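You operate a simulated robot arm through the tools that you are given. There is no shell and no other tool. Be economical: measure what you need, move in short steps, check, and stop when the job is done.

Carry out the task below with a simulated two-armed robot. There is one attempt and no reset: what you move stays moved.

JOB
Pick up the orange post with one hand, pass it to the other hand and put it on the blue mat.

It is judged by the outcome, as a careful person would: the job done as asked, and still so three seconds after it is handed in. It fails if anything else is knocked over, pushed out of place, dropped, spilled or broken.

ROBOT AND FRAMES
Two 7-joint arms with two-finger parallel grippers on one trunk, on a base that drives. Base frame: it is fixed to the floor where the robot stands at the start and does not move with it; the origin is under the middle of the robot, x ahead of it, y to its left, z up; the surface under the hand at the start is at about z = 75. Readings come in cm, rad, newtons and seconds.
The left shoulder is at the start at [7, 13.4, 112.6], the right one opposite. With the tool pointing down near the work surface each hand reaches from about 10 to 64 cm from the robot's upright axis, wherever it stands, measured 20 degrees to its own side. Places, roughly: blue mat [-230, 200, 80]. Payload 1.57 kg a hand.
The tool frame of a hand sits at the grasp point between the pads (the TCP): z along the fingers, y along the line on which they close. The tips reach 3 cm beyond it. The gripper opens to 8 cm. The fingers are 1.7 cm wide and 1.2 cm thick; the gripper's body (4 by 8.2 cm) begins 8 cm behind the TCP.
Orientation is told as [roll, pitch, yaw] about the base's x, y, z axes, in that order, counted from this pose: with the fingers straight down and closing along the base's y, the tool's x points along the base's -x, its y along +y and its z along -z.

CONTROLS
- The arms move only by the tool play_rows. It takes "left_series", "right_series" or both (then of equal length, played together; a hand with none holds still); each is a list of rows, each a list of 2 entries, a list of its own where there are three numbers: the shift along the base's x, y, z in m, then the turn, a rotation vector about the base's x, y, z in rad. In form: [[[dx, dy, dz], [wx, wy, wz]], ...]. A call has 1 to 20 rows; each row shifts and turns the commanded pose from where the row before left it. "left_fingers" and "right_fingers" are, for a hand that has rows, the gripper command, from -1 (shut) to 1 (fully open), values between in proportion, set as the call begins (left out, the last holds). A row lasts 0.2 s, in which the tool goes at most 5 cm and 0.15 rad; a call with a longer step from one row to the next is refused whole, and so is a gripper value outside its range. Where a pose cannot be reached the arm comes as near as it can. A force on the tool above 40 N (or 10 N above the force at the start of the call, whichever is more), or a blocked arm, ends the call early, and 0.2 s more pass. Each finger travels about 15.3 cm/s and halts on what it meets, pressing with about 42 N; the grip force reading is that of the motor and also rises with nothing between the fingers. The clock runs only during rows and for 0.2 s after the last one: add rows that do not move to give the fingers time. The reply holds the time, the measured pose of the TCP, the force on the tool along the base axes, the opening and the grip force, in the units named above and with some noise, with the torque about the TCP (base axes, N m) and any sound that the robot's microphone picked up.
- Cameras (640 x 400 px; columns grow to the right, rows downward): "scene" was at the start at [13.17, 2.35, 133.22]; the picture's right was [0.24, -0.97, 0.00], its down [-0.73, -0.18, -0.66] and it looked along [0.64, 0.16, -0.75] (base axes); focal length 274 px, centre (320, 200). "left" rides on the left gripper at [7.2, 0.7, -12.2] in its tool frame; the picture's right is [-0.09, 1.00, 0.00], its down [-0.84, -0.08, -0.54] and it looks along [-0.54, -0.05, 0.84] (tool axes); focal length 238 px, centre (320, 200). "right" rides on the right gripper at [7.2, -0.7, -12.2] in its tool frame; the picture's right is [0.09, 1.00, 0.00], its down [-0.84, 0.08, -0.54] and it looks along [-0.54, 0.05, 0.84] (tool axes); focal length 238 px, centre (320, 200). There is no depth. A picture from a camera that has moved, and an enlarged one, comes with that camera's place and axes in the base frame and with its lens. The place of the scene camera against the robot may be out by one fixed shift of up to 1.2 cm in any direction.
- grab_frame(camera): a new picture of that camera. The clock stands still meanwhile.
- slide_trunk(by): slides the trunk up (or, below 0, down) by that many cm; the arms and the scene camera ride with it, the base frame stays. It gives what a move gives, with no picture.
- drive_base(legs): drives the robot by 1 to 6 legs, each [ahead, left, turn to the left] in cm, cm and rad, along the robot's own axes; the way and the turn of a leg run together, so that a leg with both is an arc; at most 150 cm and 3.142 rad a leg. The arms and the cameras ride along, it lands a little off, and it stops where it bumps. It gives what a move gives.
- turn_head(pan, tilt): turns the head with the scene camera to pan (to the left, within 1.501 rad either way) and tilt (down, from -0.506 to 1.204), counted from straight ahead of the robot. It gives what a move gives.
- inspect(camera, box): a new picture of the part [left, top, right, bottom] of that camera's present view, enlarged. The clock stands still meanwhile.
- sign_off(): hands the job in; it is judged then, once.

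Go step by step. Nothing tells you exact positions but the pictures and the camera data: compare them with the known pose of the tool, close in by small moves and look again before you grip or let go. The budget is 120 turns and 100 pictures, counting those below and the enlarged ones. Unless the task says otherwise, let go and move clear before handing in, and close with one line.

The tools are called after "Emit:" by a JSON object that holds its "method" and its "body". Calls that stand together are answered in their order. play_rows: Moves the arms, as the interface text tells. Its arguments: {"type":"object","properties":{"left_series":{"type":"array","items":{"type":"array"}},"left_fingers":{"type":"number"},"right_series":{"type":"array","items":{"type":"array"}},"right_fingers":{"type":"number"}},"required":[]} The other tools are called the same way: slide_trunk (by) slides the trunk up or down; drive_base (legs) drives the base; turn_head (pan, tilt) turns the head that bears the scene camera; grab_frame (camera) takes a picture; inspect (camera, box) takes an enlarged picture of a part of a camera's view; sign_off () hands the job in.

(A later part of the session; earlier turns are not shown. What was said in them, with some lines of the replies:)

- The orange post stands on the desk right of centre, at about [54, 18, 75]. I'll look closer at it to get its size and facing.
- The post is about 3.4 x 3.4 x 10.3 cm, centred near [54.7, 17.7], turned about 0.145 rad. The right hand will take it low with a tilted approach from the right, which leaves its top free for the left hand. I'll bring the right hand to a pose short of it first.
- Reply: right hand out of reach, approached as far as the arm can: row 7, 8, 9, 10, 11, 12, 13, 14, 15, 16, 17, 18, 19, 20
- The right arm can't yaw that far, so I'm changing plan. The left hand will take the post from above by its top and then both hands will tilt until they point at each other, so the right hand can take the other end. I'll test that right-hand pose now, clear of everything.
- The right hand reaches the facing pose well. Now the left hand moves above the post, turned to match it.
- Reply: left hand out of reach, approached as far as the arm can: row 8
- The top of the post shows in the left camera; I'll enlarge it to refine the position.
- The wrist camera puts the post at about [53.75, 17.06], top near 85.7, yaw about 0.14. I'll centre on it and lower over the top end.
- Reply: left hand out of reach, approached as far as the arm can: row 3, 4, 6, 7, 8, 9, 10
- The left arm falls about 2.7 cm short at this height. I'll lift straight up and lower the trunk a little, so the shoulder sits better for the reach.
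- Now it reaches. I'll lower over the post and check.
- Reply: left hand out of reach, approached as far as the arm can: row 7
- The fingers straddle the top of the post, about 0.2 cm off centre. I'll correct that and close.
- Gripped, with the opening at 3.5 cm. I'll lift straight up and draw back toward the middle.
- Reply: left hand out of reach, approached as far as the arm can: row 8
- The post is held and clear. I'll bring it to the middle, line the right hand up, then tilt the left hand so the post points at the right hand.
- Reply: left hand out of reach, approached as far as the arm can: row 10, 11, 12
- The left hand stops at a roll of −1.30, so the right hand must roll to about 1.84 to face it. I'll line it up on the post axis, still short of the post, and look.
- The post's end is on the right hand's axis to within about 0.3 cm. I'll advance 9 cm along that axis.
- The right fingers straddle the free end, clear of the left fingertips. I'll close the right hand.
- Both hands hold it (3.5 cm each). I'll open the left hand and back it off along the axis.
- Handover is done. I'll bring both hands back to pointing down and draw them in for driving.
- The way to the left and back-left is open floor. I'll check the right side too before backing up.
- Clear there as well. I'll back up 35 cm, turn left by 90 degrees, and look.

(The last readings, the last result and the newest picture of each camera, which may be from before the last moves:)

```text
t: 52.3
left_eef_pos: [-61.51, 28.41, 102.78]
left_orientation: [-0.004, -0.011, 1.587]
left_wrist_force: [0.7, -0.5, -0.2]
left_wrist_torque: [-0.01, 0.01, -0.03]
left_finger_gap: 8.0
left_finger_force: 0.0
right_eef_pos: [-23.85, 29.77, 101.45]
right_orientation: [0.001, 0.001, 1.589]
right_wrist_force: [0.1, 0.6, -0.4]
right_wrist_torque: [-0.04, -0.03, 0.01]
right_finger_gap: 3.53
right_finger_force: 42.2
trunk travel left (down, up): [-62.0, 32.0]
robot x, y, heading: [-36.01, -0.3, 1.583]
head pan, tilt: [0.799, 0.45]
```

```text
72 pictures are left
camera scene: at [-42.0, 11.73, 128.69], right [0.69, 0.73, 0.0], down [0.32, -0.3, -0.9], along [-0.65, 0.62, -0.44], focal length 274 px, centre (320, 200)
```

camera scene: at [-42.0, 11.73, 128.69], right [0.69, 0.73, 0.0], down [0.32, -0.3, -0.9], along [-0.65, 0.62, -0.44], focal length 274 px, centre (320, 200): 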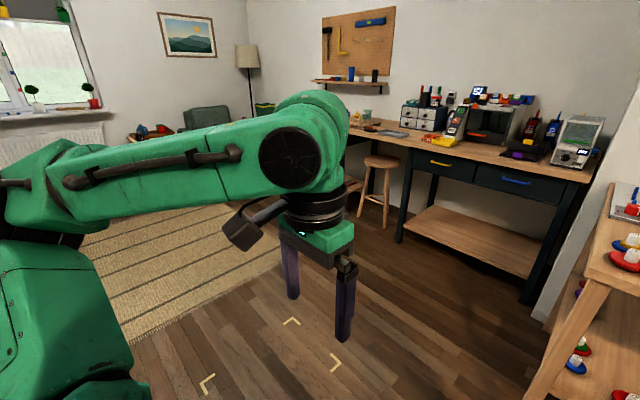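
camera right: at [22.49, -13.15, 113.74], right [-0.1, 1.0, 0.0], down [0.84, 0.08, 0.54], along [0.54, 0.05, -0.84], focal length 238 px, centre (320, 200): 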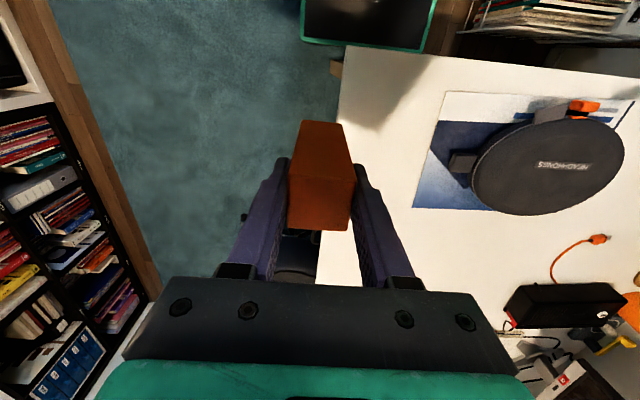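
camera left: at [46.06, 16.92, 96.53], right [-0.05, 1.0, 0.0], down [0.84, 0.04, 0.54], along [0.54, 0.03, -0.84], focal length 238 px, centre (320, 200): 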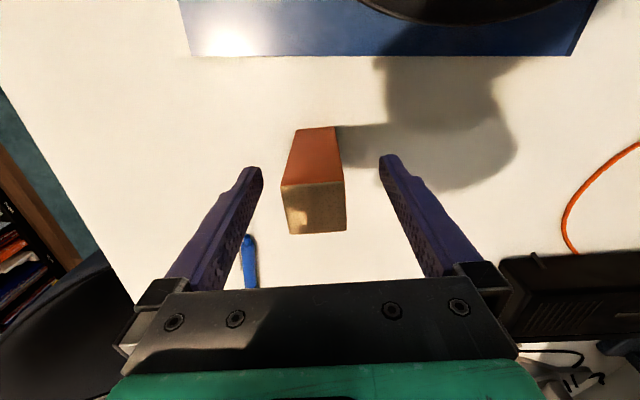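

Open floor lies between here and the far bench; the mat place is near the bench's left part, hidden behind my arm. I'll drive diagonally partway and look again.

Emit:
{"method": "drive_base", "body": {"legs": [[70, 80, 0], [0, 60, 0]]}}

Emit:
{"method": "turn_head", "body": {"pan": 0.2, "tilt": 0.5}}

Emit:
{"method": "grab_frame", "body": {"camera": "scene"}}

```text
t: 60.7
left_eef_pos: [-201.46, 97.03, 102.74]
left_orientation: [-0.004, -0.009, 1.593]
left_wrist_force: [0.6, -0.3, -0.1]
left_wrist_torque: [-0.04, 0.01, 0.01]
left_finger_gap: 8.01
left_finger_force: 0.0
right_eef_pos: [-163.77, 98.45, 101.52]
right_orientation: [0.0, -0.001, 1.596]
right_wrist_force: [0.6, 0.1, 0.7]
right_wrist_torque: [0.03, 0.02, -0.02]
right_finger_gap: 3.52
right_finger_force: 41.6
trunk travel left (down, up): [-62.0, 32.0]
robot x, y, heading: [-175.62, 68.93, 1.588]
head pan, tilt: [0.799, 0.45]
```

```text
t: 61.7
left_eef_pos: [-201.49, 97.05, 102.72]
left_orientation: [-0.005, -0.009, 1.592]
left_wrist_force: [0.5, 0.6, 0.4]
left_wrist_torque: [-0.03, -0.01, 0.01]
left_finger_gap: 8.0
left_finger_force: 0.1
right_eef_pos: [-163.72, 98.59, 101.53]
right_orientation: [0.0, 0.001, 1.596]
right_wrist_force: [0.1, 0.0, -0.3]
right_wrist_torque: [0.0, 0.0, 0.0]
right_finger_gap: 3.54
right_finger_force: 42.2
trunk travel left (down, up): [-62.0, 32.0]
robot x, y, heading: [-175.93, 68.92, 1.593]
head pan, tilt: [0.201, 0.499]
```

```text
71 pictures are left
camera scene: at [-177.19, 83.02, 128.25], right [0.98, 0.22, 0.0], down [0.1, -0.47, -0.88], along [-0.19, 0.86, -0.48], focal length 274 px, centre (320, 200)
```

scene: 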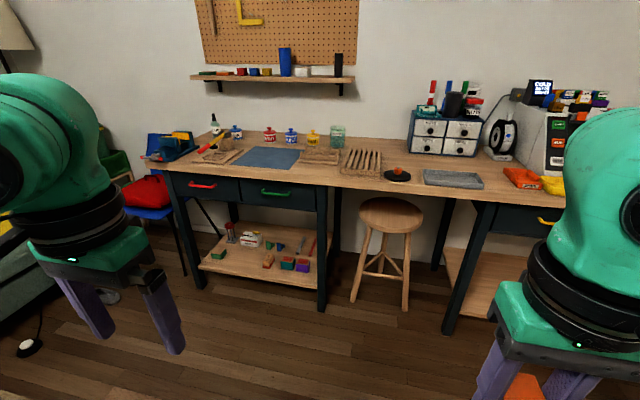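

The blue mat is on the bench at about [-232, 208], its front edge about 11 cm in from the bench edge at y ≈ 183. I'll drive to stand in front of it, stopping short first.

Emit:
{"method": "drive_base", "body": {"legs": [[20, 67, 0], [40, 0, 0]]}}

Emit:
{"method": "turn_head", "body": {"pan": -0.1, "tilt": 0.7}}

Emit:
{"method": "grab_frame", "body": {"camera": "scene"}}

```text
t: 67.7
left_eef_pos: [-270.76, 155.15, 102.82]
left_orientation: [-0.006, -0.008, 1.588]
left_wrist_force: [0.0, -0.3, -0.2]
left_wrist_torque: [-0.03, 0.02, 0.05]
left_finger_gap: 8.0
left_finger_force: 0.0
right_eef_pos: [-233.03, 156.83, 101.37]
right_orientation: [-0.001, 0.0, 1.591]
right_wrist_force: [0.2, -0.3, -0.7]
right_wrist_torque: [-0.03, 0.0, -0.01]
right_finger_gap: 3.55
right_finger_force: 42.1
trunk travel left (down, up): [-62.0, 32.0]
robot x, y, heading: [-245.09, 126.65, 1.582]
head pan, tilt: [0.201, 0.499]
```

```text
t: 68.5
left_eef_pos: [-270.76, 155.31, 102.75]
left_orientation: [-0.003, -0.009, 1.588]
left_wrist_force: [-0.7, 0.5, 0.3]
left_wrist_torque: [0.0, 0.01, -0.01]
left_finger_gap: 7.99
left_finger_force: 0.1
right_eef_pos: [-233.17, 156.7, 101.35]
right_orientation: [0.0, 0.001, 1.594]
right_wrist_force: [0.4, 0.5, 0.5]
right_wrist_torque: [0.02, 0.0, 0.03]
right_finger_gap: 3.53
right_finger_force: 42.0
trunk travel left (down, up): [-62.0, 32.0]
robot x, y, heading: [-245.2, 126.66, 1.586]
head pan, tilt: [-0.099, 0.7]
```

```text
70 pictures are left
camera scene: at [-243.82, 140.79, 126.48], right [1.0, -0.08, 0.0], down [-0.05, -0.64, -0.77], along [0.06, 0.76, -0.64], focal length 274 px, centre (320, 200)
```

scene: 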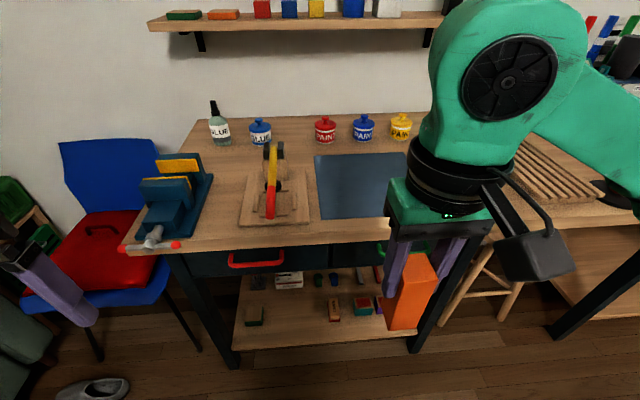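

The mat spans roughly x −240 to −213, y 189 to 219. I'll drive 19 cm closer so the right hand can reach its middle, keeping short of the bench edge.

Emit:
{"method": "drive_base", "body": {"legs": [[18, 0, 0]]}}

Emit:
{"method": "play_rows", "body": {"right_series": [[[0.005, 0.02, 0], [0, 0, 0]], [[0.005, 0.02, 0], [0, 0, 0]], [[0.005, 0.02, 0], [0, 0, 0]], [[0.005, 0.02, 0], [0, 0, 0]], [[0, 0.02, 0], [0, 0, 0]], [[0, 0.02, 0], [0, 0, 0]], [[0, 0.02, 0], [0, 0, 0]], [[0, 0.02, 0], [0, 0, 0]], [[0, 0.02, 0], [0, 0, 0]], [[0, 0.02, 0], [0, 0, 0]], [[0, 0, 0], [0, 0, 0]]]}}

Emit:
{"method": "grab_frame", "body": {"camera": "scene"}}

Emit:
{"method": "grab_frame", "body": {"camera": "right"}}

```text
t: 70.0
left_eef_pos: [-271.11, 173.13, 102.85]
left_orientation: [-0.003, -0.009, 1.588]
left_wrist_force: [0.0, 0.7, 0.2]
left_wrist_torque: [-0.02, 0.02, -0.01]
left_finger_gap: 8.0
left_finger_force: 0.0
right_eef_pos: [-233.24, 174.51, 101.56]
right_orientation: [0.0, -0.001, 1.587]
right_wrist_force: [0.9, -0.1, -0.1]
right_wrist_torque: [-0.03, 0.0, -0.06]
right_finger_gap: 3.53
right_finger_force: 42.0
trunk travel left (down, up): [-62.0, 32.0]
robot x, y, heading: [-245.07, 144.76, 1.583]
head pan, tilt: [-0.099, 0.7]
```

```text
t: 72.4
left_eef_pos: [-270.93, 173.21, 102.74]
left_orientation: [-0.003, -0.009, 1.587]
left_wrist_force: [-0.4, 0.1, 0.1]
left_wrist_torque: [0.03, -0.03, 0.0]
left_finger_gap: 8.0
left_finger_force: 0.1
right_eef_pos: [-231.16, 194.48, 101.42]
right_orientation: [-0.001, 0.0, 1.589]
right_wrist_force: [-0.5, 0.7, 0.5]
right_wrist_torque: [0.02, -0.01, 0.0]
right_finger_gap: 3.53
right_finger_force: 41.8
trunk travel left (down, up): [-62.0, 32.0]
robot x, y, heading: [-245.06, 144.55, 1.589]
head pan, tilt: [-0.099, 0.7]
```

```text
69 pictures are left
camera scene: at [-244.03, 158.61, 126.48], right [1.0, -0.09, 0.0], down [-0.06, -0.64, -0.77], along [0.07, 0.76, -0.64], focal length 274 px, centre (320, 200)
```

scene: 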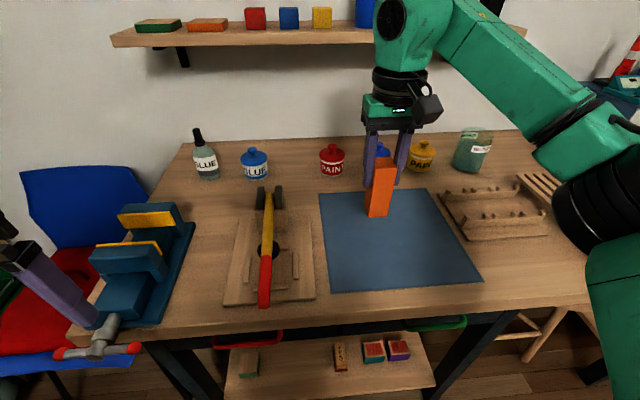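

```text
68 pictures are left
camera right: at [-230.4, 187.37, 113.77], right [-0.99, -0.11, 0.0], down [-0.09, 0.84, 0.54], along [-0.06, 0.54, -0.84], focal length 238 px, centre (320, 200)
```

right: 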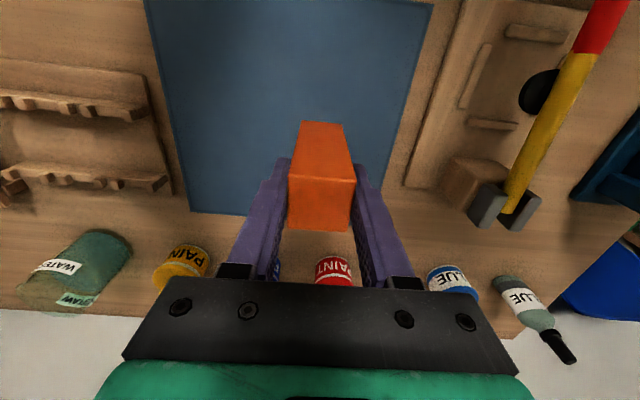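

The post is above the back part of a roughly 30 cm square mat centred near [-224, 202]. I'll move over its middle and lower to just above the surface.

Emit:
{"method": "play_rows", "body": {"right_series": [[[0.015, 0.014, 0], [0, 0, 0]], [[0.015, 0.014, 0], [0, 0, 0]], [[0.015, 0.014, 0], [0, 0, 0]], [[0.015, 0.014, 0], [0, 0, 0]], [[0, 0, -0.02], [0, 0, 0]], [[0, 0, -0.02], [0, 0, 0]], [[0, 0, -0.02], [0, 0, 0]], [[0, 0, -0.015], [0, 0, 0]], [[0, 0, -0.01], [0, 0, 0]], [[0, 0, -0.01], [0, 0, 0]], [[0, 0, 0], [0, 0, 0]]]}}

Emit:
{"method": "inspect", "body": {"camera": "scene", "box": [320, 120, 500, 280]}}

Emit:
{"method": "grab_frame", "body": {"camera": "right"}}

```text
t: 74.5
left_eef_pos: [-270.92, 172.96, 102.86]
left_orientation: [-0.006, -0.012, 1.586]
left_wrist_force: [0.9, 0.1, 0.2]
left_wrist_torque: [-0.03, 0.02, 0.0]
left_finger_gap: 7.99
left_finger_force: 0.0
right_eef_pos: [-225.22, 200.02, 93.89]
right_orientation: [0.009, -0.02, 1.585]
right_wrist_force: [2.9, -7.9, 21.2]
right_wrist_torque: [-0.99, -0.33, -0.01]
right_finger_gap: 3.52
right_finger_force: 42.6
trunk travel left (down, up): [-62.0, 32.0]
robot x, y, heading: [-245.37, 144.79, 1.584]
head pan, tilt: [-0.099, 0.7]
stopped in row 10 (right hand): the force on the tool passed its limit at 42 N (the readings are from after the stop); the commanded pose is now the measured one
```

```text
2.50 times, centred on (410, 200) of scene
camera zoom: at [-244.09, 158.27, 126.54], right [1.0, -0.09, 0.0], down [-0.06, -0.64, -0.77], along [0.07, 0.76, -0.64], focal length 684 px, centre (95, 200)
```

zoom: 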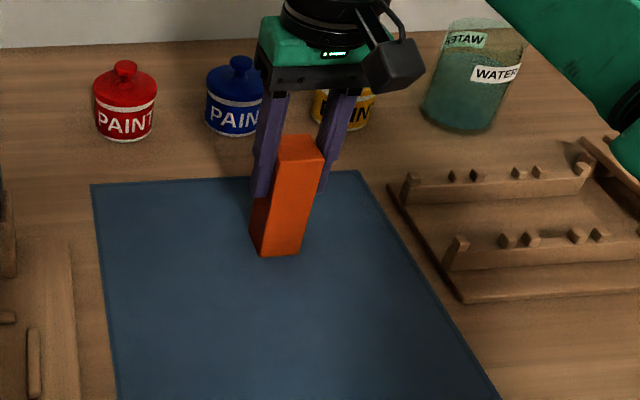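

```text
66 pictures are left
camera right: at [-224.29, 192.66, 106.05], right [-0.99, -0.11, 0.01], down [-0.09, 0.83, 0.56], along [-0.07, 0.55, -0.83], focal length 238 px, centre (320, 200)
```

right: 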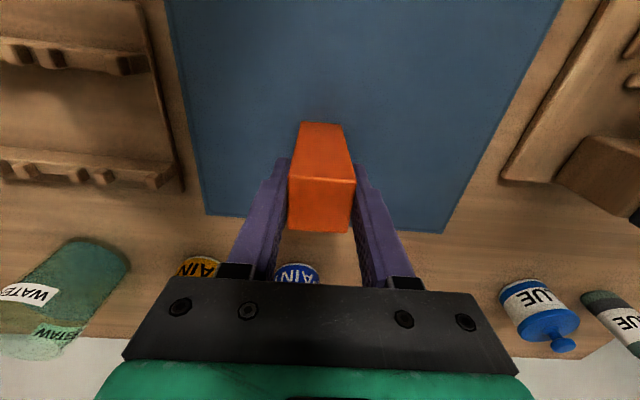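

The mat surface is higher than told (about 84.8), so the post touched sooner and is pressing at about 21 N. I'll ease up a little, square the hand, and check the force.

Emit:
{"method": "play_rows", "body": {"right_series": [[[0, 0, 0.003], [-0.009, 0.02, 0]], [[0, 0, 0.003], [0, 0, 0]], [[0, 0, 0], [0, 0, 0]]]}}

Emit:
{"method": "inspect", "body": {"camera": "scene", "box": [370, 160, 450, 230]}}

Emit:
{"method": "inspect", "body": {"camera": "right", "box": [240, 100, 400, 250]}}

```text
t: 75.3
left_eef_pos: [-270.94, 173.17, 102.74]
left_orientation: [-0.002, -0.007, 1.587]
left_wrist_force: [0.9, -0.2, 0.0]
left_wrist_torque: [-0.01, -0.03, -0.01]
left_finger_gap: 8.01
left_finger_force: 0.2
right_eef_pos: [-225.09, 200.42, 94.0]
right_orientation: [0.027, -0.004, 1.587]
right_wrist_force: [0.6, 0.2, -0.5]
right_wrist_torque: [0.02, -0.01, 0.0]
right_finger_gap: 3.52
right_finger_force: 42.6
trunk travel left (down, up): [-62.0, 32.0]
robot x, y, heading: [-245.17, 144.63, 1.583]
head pan, tilt: [-0.099, 0.7]
```

```text
5.71 times, centred on (410, 195) of scene
camera zoom: at [-244.03, 158.67, 126.45], right [1.0, -0.09, 0.0], down [-0.06, -0.64, -0.76], along [0.07, 0.76, -0.64], focal length 1564 px, centre (-194, 229)
```

zoom: 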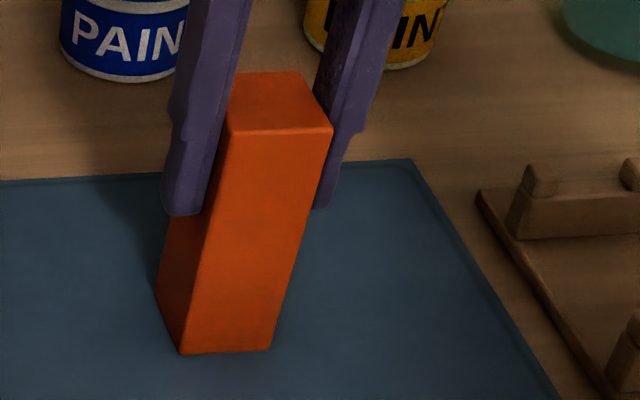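

```text
2.67 times, centred on (320, 175) of right
camera zoom: at [-224.04, 193.15, 106.17], right [-0.99, -0.11, 0.02], down [-0.08, 0.83, 0.55], along [-0.08, 0.54, -0.84], focal length 636 px, centre (320, 267)
```

zoom: 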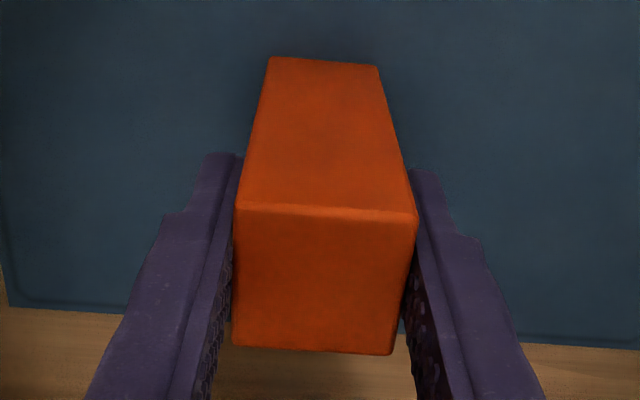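

Force is back to zero, and the hand is tilted 0.03 rad from my wrong-way correction. I'll lift slightly, square it, then lower in fine steps.

Emit:
{"method": "play_rows", "body": {"right_series": [[[0, 0, 0.005], [0, 0, 0]], [[0, 0, 0.005], [-0.0036, -0.027, 0]], [[0, 0, 0], [0, 0, 0]], [[0, 0, 0], [0, 0, 0]]]}}

Emit:
{"method": "inspect", "body": {"camera": "scene", "box": [370, 160, 450, 230]}}

```text
t: 76.3
left_eef_pos: [-270.96, 173.21, 102.67]
left_orientation: [-0.004, -0.008, 1.583]
left_wrist_force: [-0.4, -0.6, 0.5]
left_wrist_torque: [0.0, 0.01, 0.02]
left_finger_gap: 8.0
left_finger_force: 0.0
right_eef_pos: [-224.93, 200.29, 95.12]
right_orientation: [-0.001, -0.002, 1.587]
right_wrist_force: [0.1, 0.2, -0.1]
right_wrist_torque: [0.03, -0.02, 0.0]
right_finger_gap: 3.52
right_finger_force: 42.1
trunk travel left (down, up): [-62.0, 32.0]
robot x, y, heading: [-245.11, 144.46, 1.583]
head pan, tilt: [-0.099, 0.7]
```

```text
5.71 times, centred on (410, 195) of scene
camera zoom: at [-244.03, 158.65, 126.48], right [1.0, -0.09, 0.0], down [-0.06, -0.64, -0.76], along [0.07, 0.76, -0.64], focal length 1564 px, centre (-194, 229)
```

zoom: 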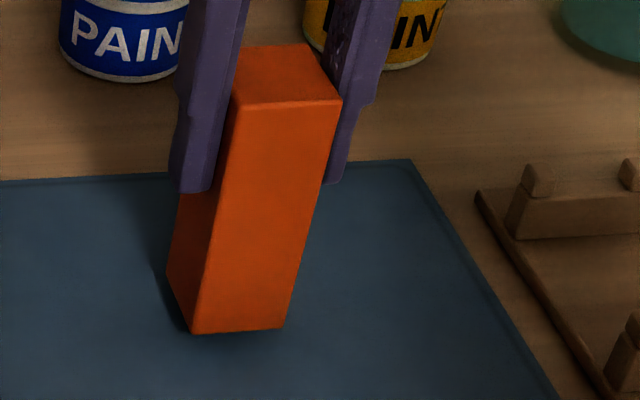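

The post hangs straight and about 1 cm above the mat. Lowering in fine steps.

Emit:
{"method": "play_rows", "body": {"right_series": [[[0, 0, -0.002], [0, 0, 0]], [[0, 0, -0.002], [0, 0, 0]], [[0, 0, -0.002], [0, 0, 0]], [[0, 0, -0.001], [0, 0, 0]], [[0, 0, -0.001], [0, 0, 0]], [[0, 0, -0.001], [0, 0, 0]], [[0, 0, 0], [0, 0, 0]], [[0, 0, 0], [0, 0, 0]]]}}

```text
t: 78.1
left_eef_pos: [-270.86, 173.17, 102.8]
left_orientation: [-0.003, -0.009, 1.585]
left_wrist_force: [0.6, -0.5, 0.5]
left_wrist_torque: [0.0, -0.02, 0.01]
left_finger_gap: 7.99
left_finger_force: 0.0
right_eef_pos: [-225.16, 200.36, 94.16]
right_orientation: [-0.002, -0.002, 1.587]
right_wrist_force: [0.4, 0.1, 0.0]
right_wrist_torque: [-0.01, -0.01, 0.0]
right_finger_gap: 3.53
right_finger_force: 41.6
trunk travel left (down, up): [-62.0, 32.0]
robot x, y, heading: [-245.13, 144.42, 1.585]
head pan, tilt: [-0.099, 0.7]
```

Emit:
{"method": "play_rows", "body": {"right_series": [[[0, 0, -0.001], [0, 0, 0]], [[0, 0, -0.001], [0, 0, 0]], [[0, 0, 0], [0, 0, 0]]]}}

Emit:
{"method": "inspect", "body": {"camera": "scene", "box": [370, 160, 450, 230]}}

```text
t: 78.9
left_eef_pos: [-270.92, 173.35, 102.79]
left_orientation: [-0.005, -0.008, 1.585]
left_wrist_force: [0.3, -0.2, 0.2]
left_wrist_torque: [0.03, 0.01, -0.02]
left_finger_gap: 8.0
left_finger_force: 0.2
right_eef_pos: [-225.21, 200.28, 93.92]
right_orientation: [-0.002, -0.001, 1.587]
right_wrist_force: [0.7, 0.5, -0.2]
right_wrist_torque: [0.02, -0.01, 0.01]
right_finger_gap: 3.53
right_finger_force: 41.8
trunk travel left (down, up): [-62.0, 32.0]
robot x, y, heading: [-245.45, 144.64, 1.584]
head pan, tilt: [-0.099, 0.7]
```

```text
5.71 times, centred on (410, 195) of scene
camera zoom: at [-244.03, 158.66, 126.47], right [1.0, -0.09, 0.0], down [-0.06, -0.64, -0.76], along [0.07, 0.76, -0.64], focal length 1564 px, centre (-194, 229)
```

zoom: 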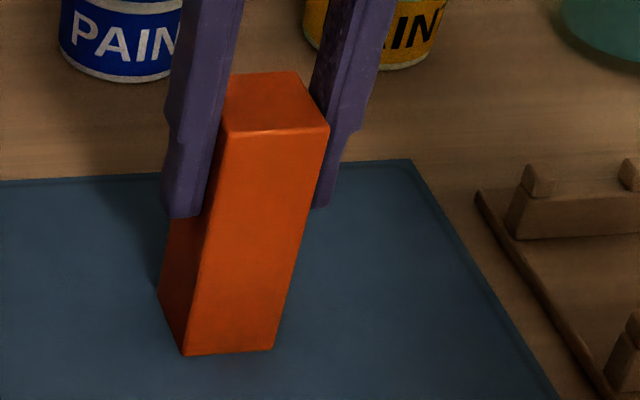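

Very near the surface with no force yet. A few more millimetre steps.

Emit:
{"method": "play_rows", "body": {"right_series": [[[0, 0, -0.001], [0, 0, 0]], [[0, 0, 0], [0, 0, 0]]]}}

Emit:
{"method": "play_rows", "body": {"right_series": [[[0, 0, -0.001], [0, 0, 0]], [[0, 0, 0], [0, 0, 0]]]}}

```text
t: 79.5
left_eef_pos: [-270.95, 173.2, 102.77]
left_orientation: [-0.002, -0.008, 1.585]
left_wrist_force: [-0.8, -0.7, 0.0]
left_wrist_torque: [0.0, 0.03, -0.02]
left_finger_gap: 7.99
left_finger_force: 0.0
right_eef_pos: [-225.3, 200.39, 94.0]
right_orientation: [-0.002, -0.004, 1.586]
right_wrist_force: [0.0, 1.1, 1.5]
right_wrist_torque: [0.1, 0.02, -0.02]
right_finger_gap: 3.54
right_finger_force: 42.4
trunk travel left (down, up): [-62.0, 32.0]
robot x, y, heading: [-245.06, 144.64, 1.583]
head pan, tilt: [-0.099, 0.7]
```

```text
t: 80.1
left_eef_pos: [-270.96, 173.12, 102.71]
left_orientation: [-0.003, -0.01, 1.585]
left_wrist_force: [-0.2, -0.3, 0.4]
left_wrist_torque: [-0.03, -0.03, -0.01]
left_finger_gap: 8.0
left_finger_force: 0.0
right_eef_pos: [-225.19, 200.21, 94.02]
right_orientation: [-0.001, -0.005, 1.587]
right_wrist_force: [1.5, 4.5, 10.1]
right_wrist_torque: [0.23, -0.05, 0.01]
right_finger_gap: 3.52
right_finger_force: 41.7
trunk travel left (down, up): [-62.0, 32.0]
robot x, y, heading: [-245.04, 144.77, 1.589]
head pan, tilt: [-0.099, 0.7]
```

It is resting on the mat. I'll ease the press by a millimetre, open, and rise straight up.

Emit:
{"method": "play_rows", "body": {"right_series": [[[0, 0, 0.001], [0, 0, 0]], [[0, 0, 0], [0, 0, 0]]]}}

Emit:
{"method": "play_rows", "body": {"right_series": [[[0, 0, 0], [0, 0, 0]], [[0, 0, 0], [0, 0, 0]], [[0, 0, 0], [0, 0, 0]]], "right_fingers": 0.6}}

Emit:
{"method": "inspect", "body": {"camera": "scene", "box": [350, 130, 470, 230]}}

Emit:
{"method": "grab_frame", "body": {"camera": "right"}}

```text
t: 80.7
left_eef_pos: [-271.01, 173.06, 102.7]
left_orientation: [-0.003, -0.009, 1.584]
left_wrist_force: [-0.7, 0.0, 0.0]
left_wrist_torque: [0.01, 0.02, 0.03]
left_finger_gap: 8.02
left_finger_force: 0.0
right_eef_pos: [-225.18, 200.33, 93.94]
right_orientation: [-0.002, 0.0, 1.587]
right_wrist_force: [0.7, 1.6, 5.5]
right_wrist_torque: [0.19, 0.1, -0.04]
right_finger_gap: 3.53
right_finger_force: 41.8
trunk travel left (down, up): [-62.0, 32.0]
robot x, y, heading: [-245.43, 145.04, 1.584]
head pan, tilt: [-0.099, 0.7]
```

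```text
t: 81.5
left_eef_pos: [-270.79, 173.31, 102.7]
left_orientation: [-0.004, -0.008, 1.584]
left_wrist_force: [0.4, -0.2, -0.4]
left_wrist_torque: [0.01, 0.02, 0.02]
left_finger_gap: 7.98
left_finger_force: 0.1
right_eef_pos: [-225.14, 200.4, 93.88]
right_orientation: [-0.001, -0.004, 1.587]
right_wrist_force: [-0.3, 0.1, 0.3]
right_wrist_torque: [-0.02, 0.02, 0.0]
right_finger_gap: 6.4
right_finger_force: 0.0
trunk travel left (down, up): [-62.0, 32.0]
robot x, y, heading: [-245.26, 144.73, 1.586]
head pan, tilt: [-0.099, 0.7]
```

```text
4.00 times, centred on (410, 180) of scene
camera zoom: at [-244.03, 158.65, 126.47], right [1.0, -0.09, 0.0], down [-0.06, -0.64, -0.76], along [0.07, 0.76, -0.64], focal length 1095 px, centre (-40, 280)
```

zoom: 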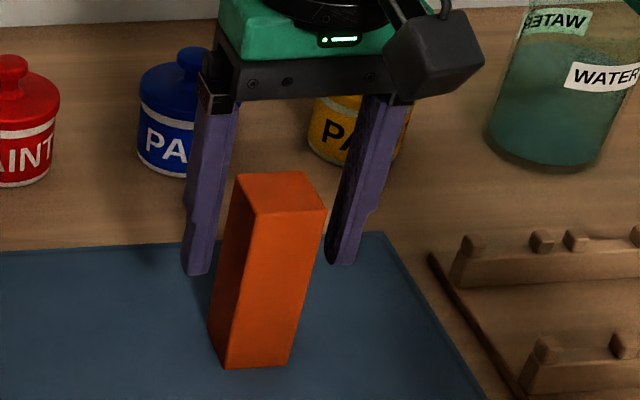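

```text
60 pictures are left
camera right: at [-224.4, 193.21, 106.14], right [-0.99, -0.11, 0.0], down [-0.09, 0.83, 0.54], along [-0.06, 0.54, -0.84], focal length 238 px, centre (320, 200)
```

right: 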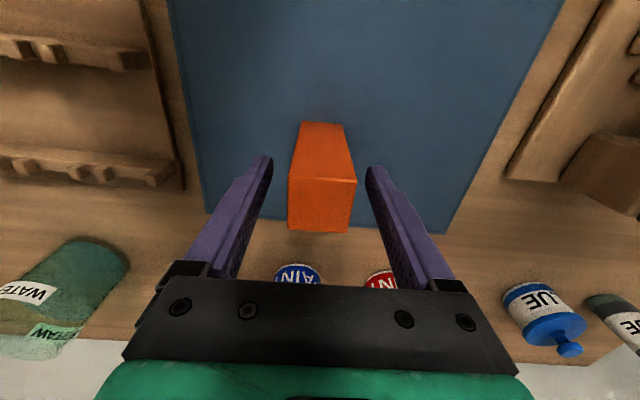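

The post stands on its own between the open fingers. I'll rise clear and check.

Emit:
{"method": "play_rows", "body": {"right_series": [[[0, 0, 0.01], [0, 0, 0]], [[0, 0, 0.015], [0, 0, 0]], [[0, 0, 0.015], [0, 0, 0]], [[0, 0, 0.015], [0, 0, 0]], [[0, 0, 0.015], [0, 0, 0]], [[0, 0, 0.015], [0, 0, 0]], [[0, -0.02, 0], [0, 0, 0]], [[0, -0.02, 0], [0, 0, 0]], [[0, -0.02, 0], [0, 0, 0]], [[0, -0.02, 0], [0, 0, 0]], [[0, -0.02, 0], [0, 0, 0]], [[0, -0.02, 0], [0, 0, 0]], [[0, 0, 0], [0, 0, 0]], [[0, 0, 0], [0, 0, 0]]]}}

Emit:
{"method": "grab_frame", "body": {"camera": "scene"}}

```text
t: 84.5
left_eef_pos: [-270.97, 173.17, 102.79]
left_orientation: [-0.004, -0.01, 1.585]
left_wrist_force: [-0.6, -0.1, -0.5]
left_wrist_torque: [-0.01, -0.02, -0.04]
left_finger_gap: 8.0
left_finger_force: 0.1
right_eef_pos: [-225.24, 188.32, 102.57]
right_orientation: [-0.001, -0.001, 1.586]
right_wrist_force: [0.0, 0.3, 0.3]
right_wrist_torque: [0.02, 0.01, 0.0]
right_finger_gap: 6.41
right_finger_force: 0.1
trunk travel left (down, up): [-62.0, 32.0]
robot x, y, heading: [-245.06, 144.57, 1.585]
head pan, tilt: [-0.099, 0.7]
```

```text
59 pictures are left
camera scene: at [-244.03, 158.63, 126.48], right [1.0, -0.09, 0.0], down [-0.06, -0.64, -0.76], along [0.07, 0.76, -0.64], focal length 274 px, centre (320, 200)
```

scene: 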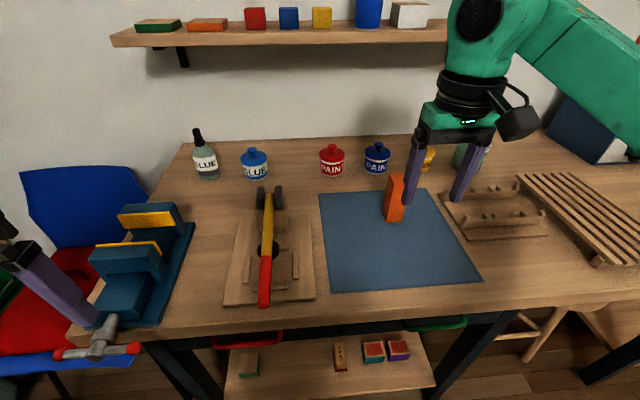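

The post stands on the blue mat, both hands are clear, and nothing else on the bench has moved. Handing in.

Emit:
{"method": "sign_off", "body": {}}

```text
The job is handed in.
```

The orange post was picked up with the left hand, passed to the right hand in mid-air and set standing on the blue mat. It now stands upside down compared with how it stood on the desk.
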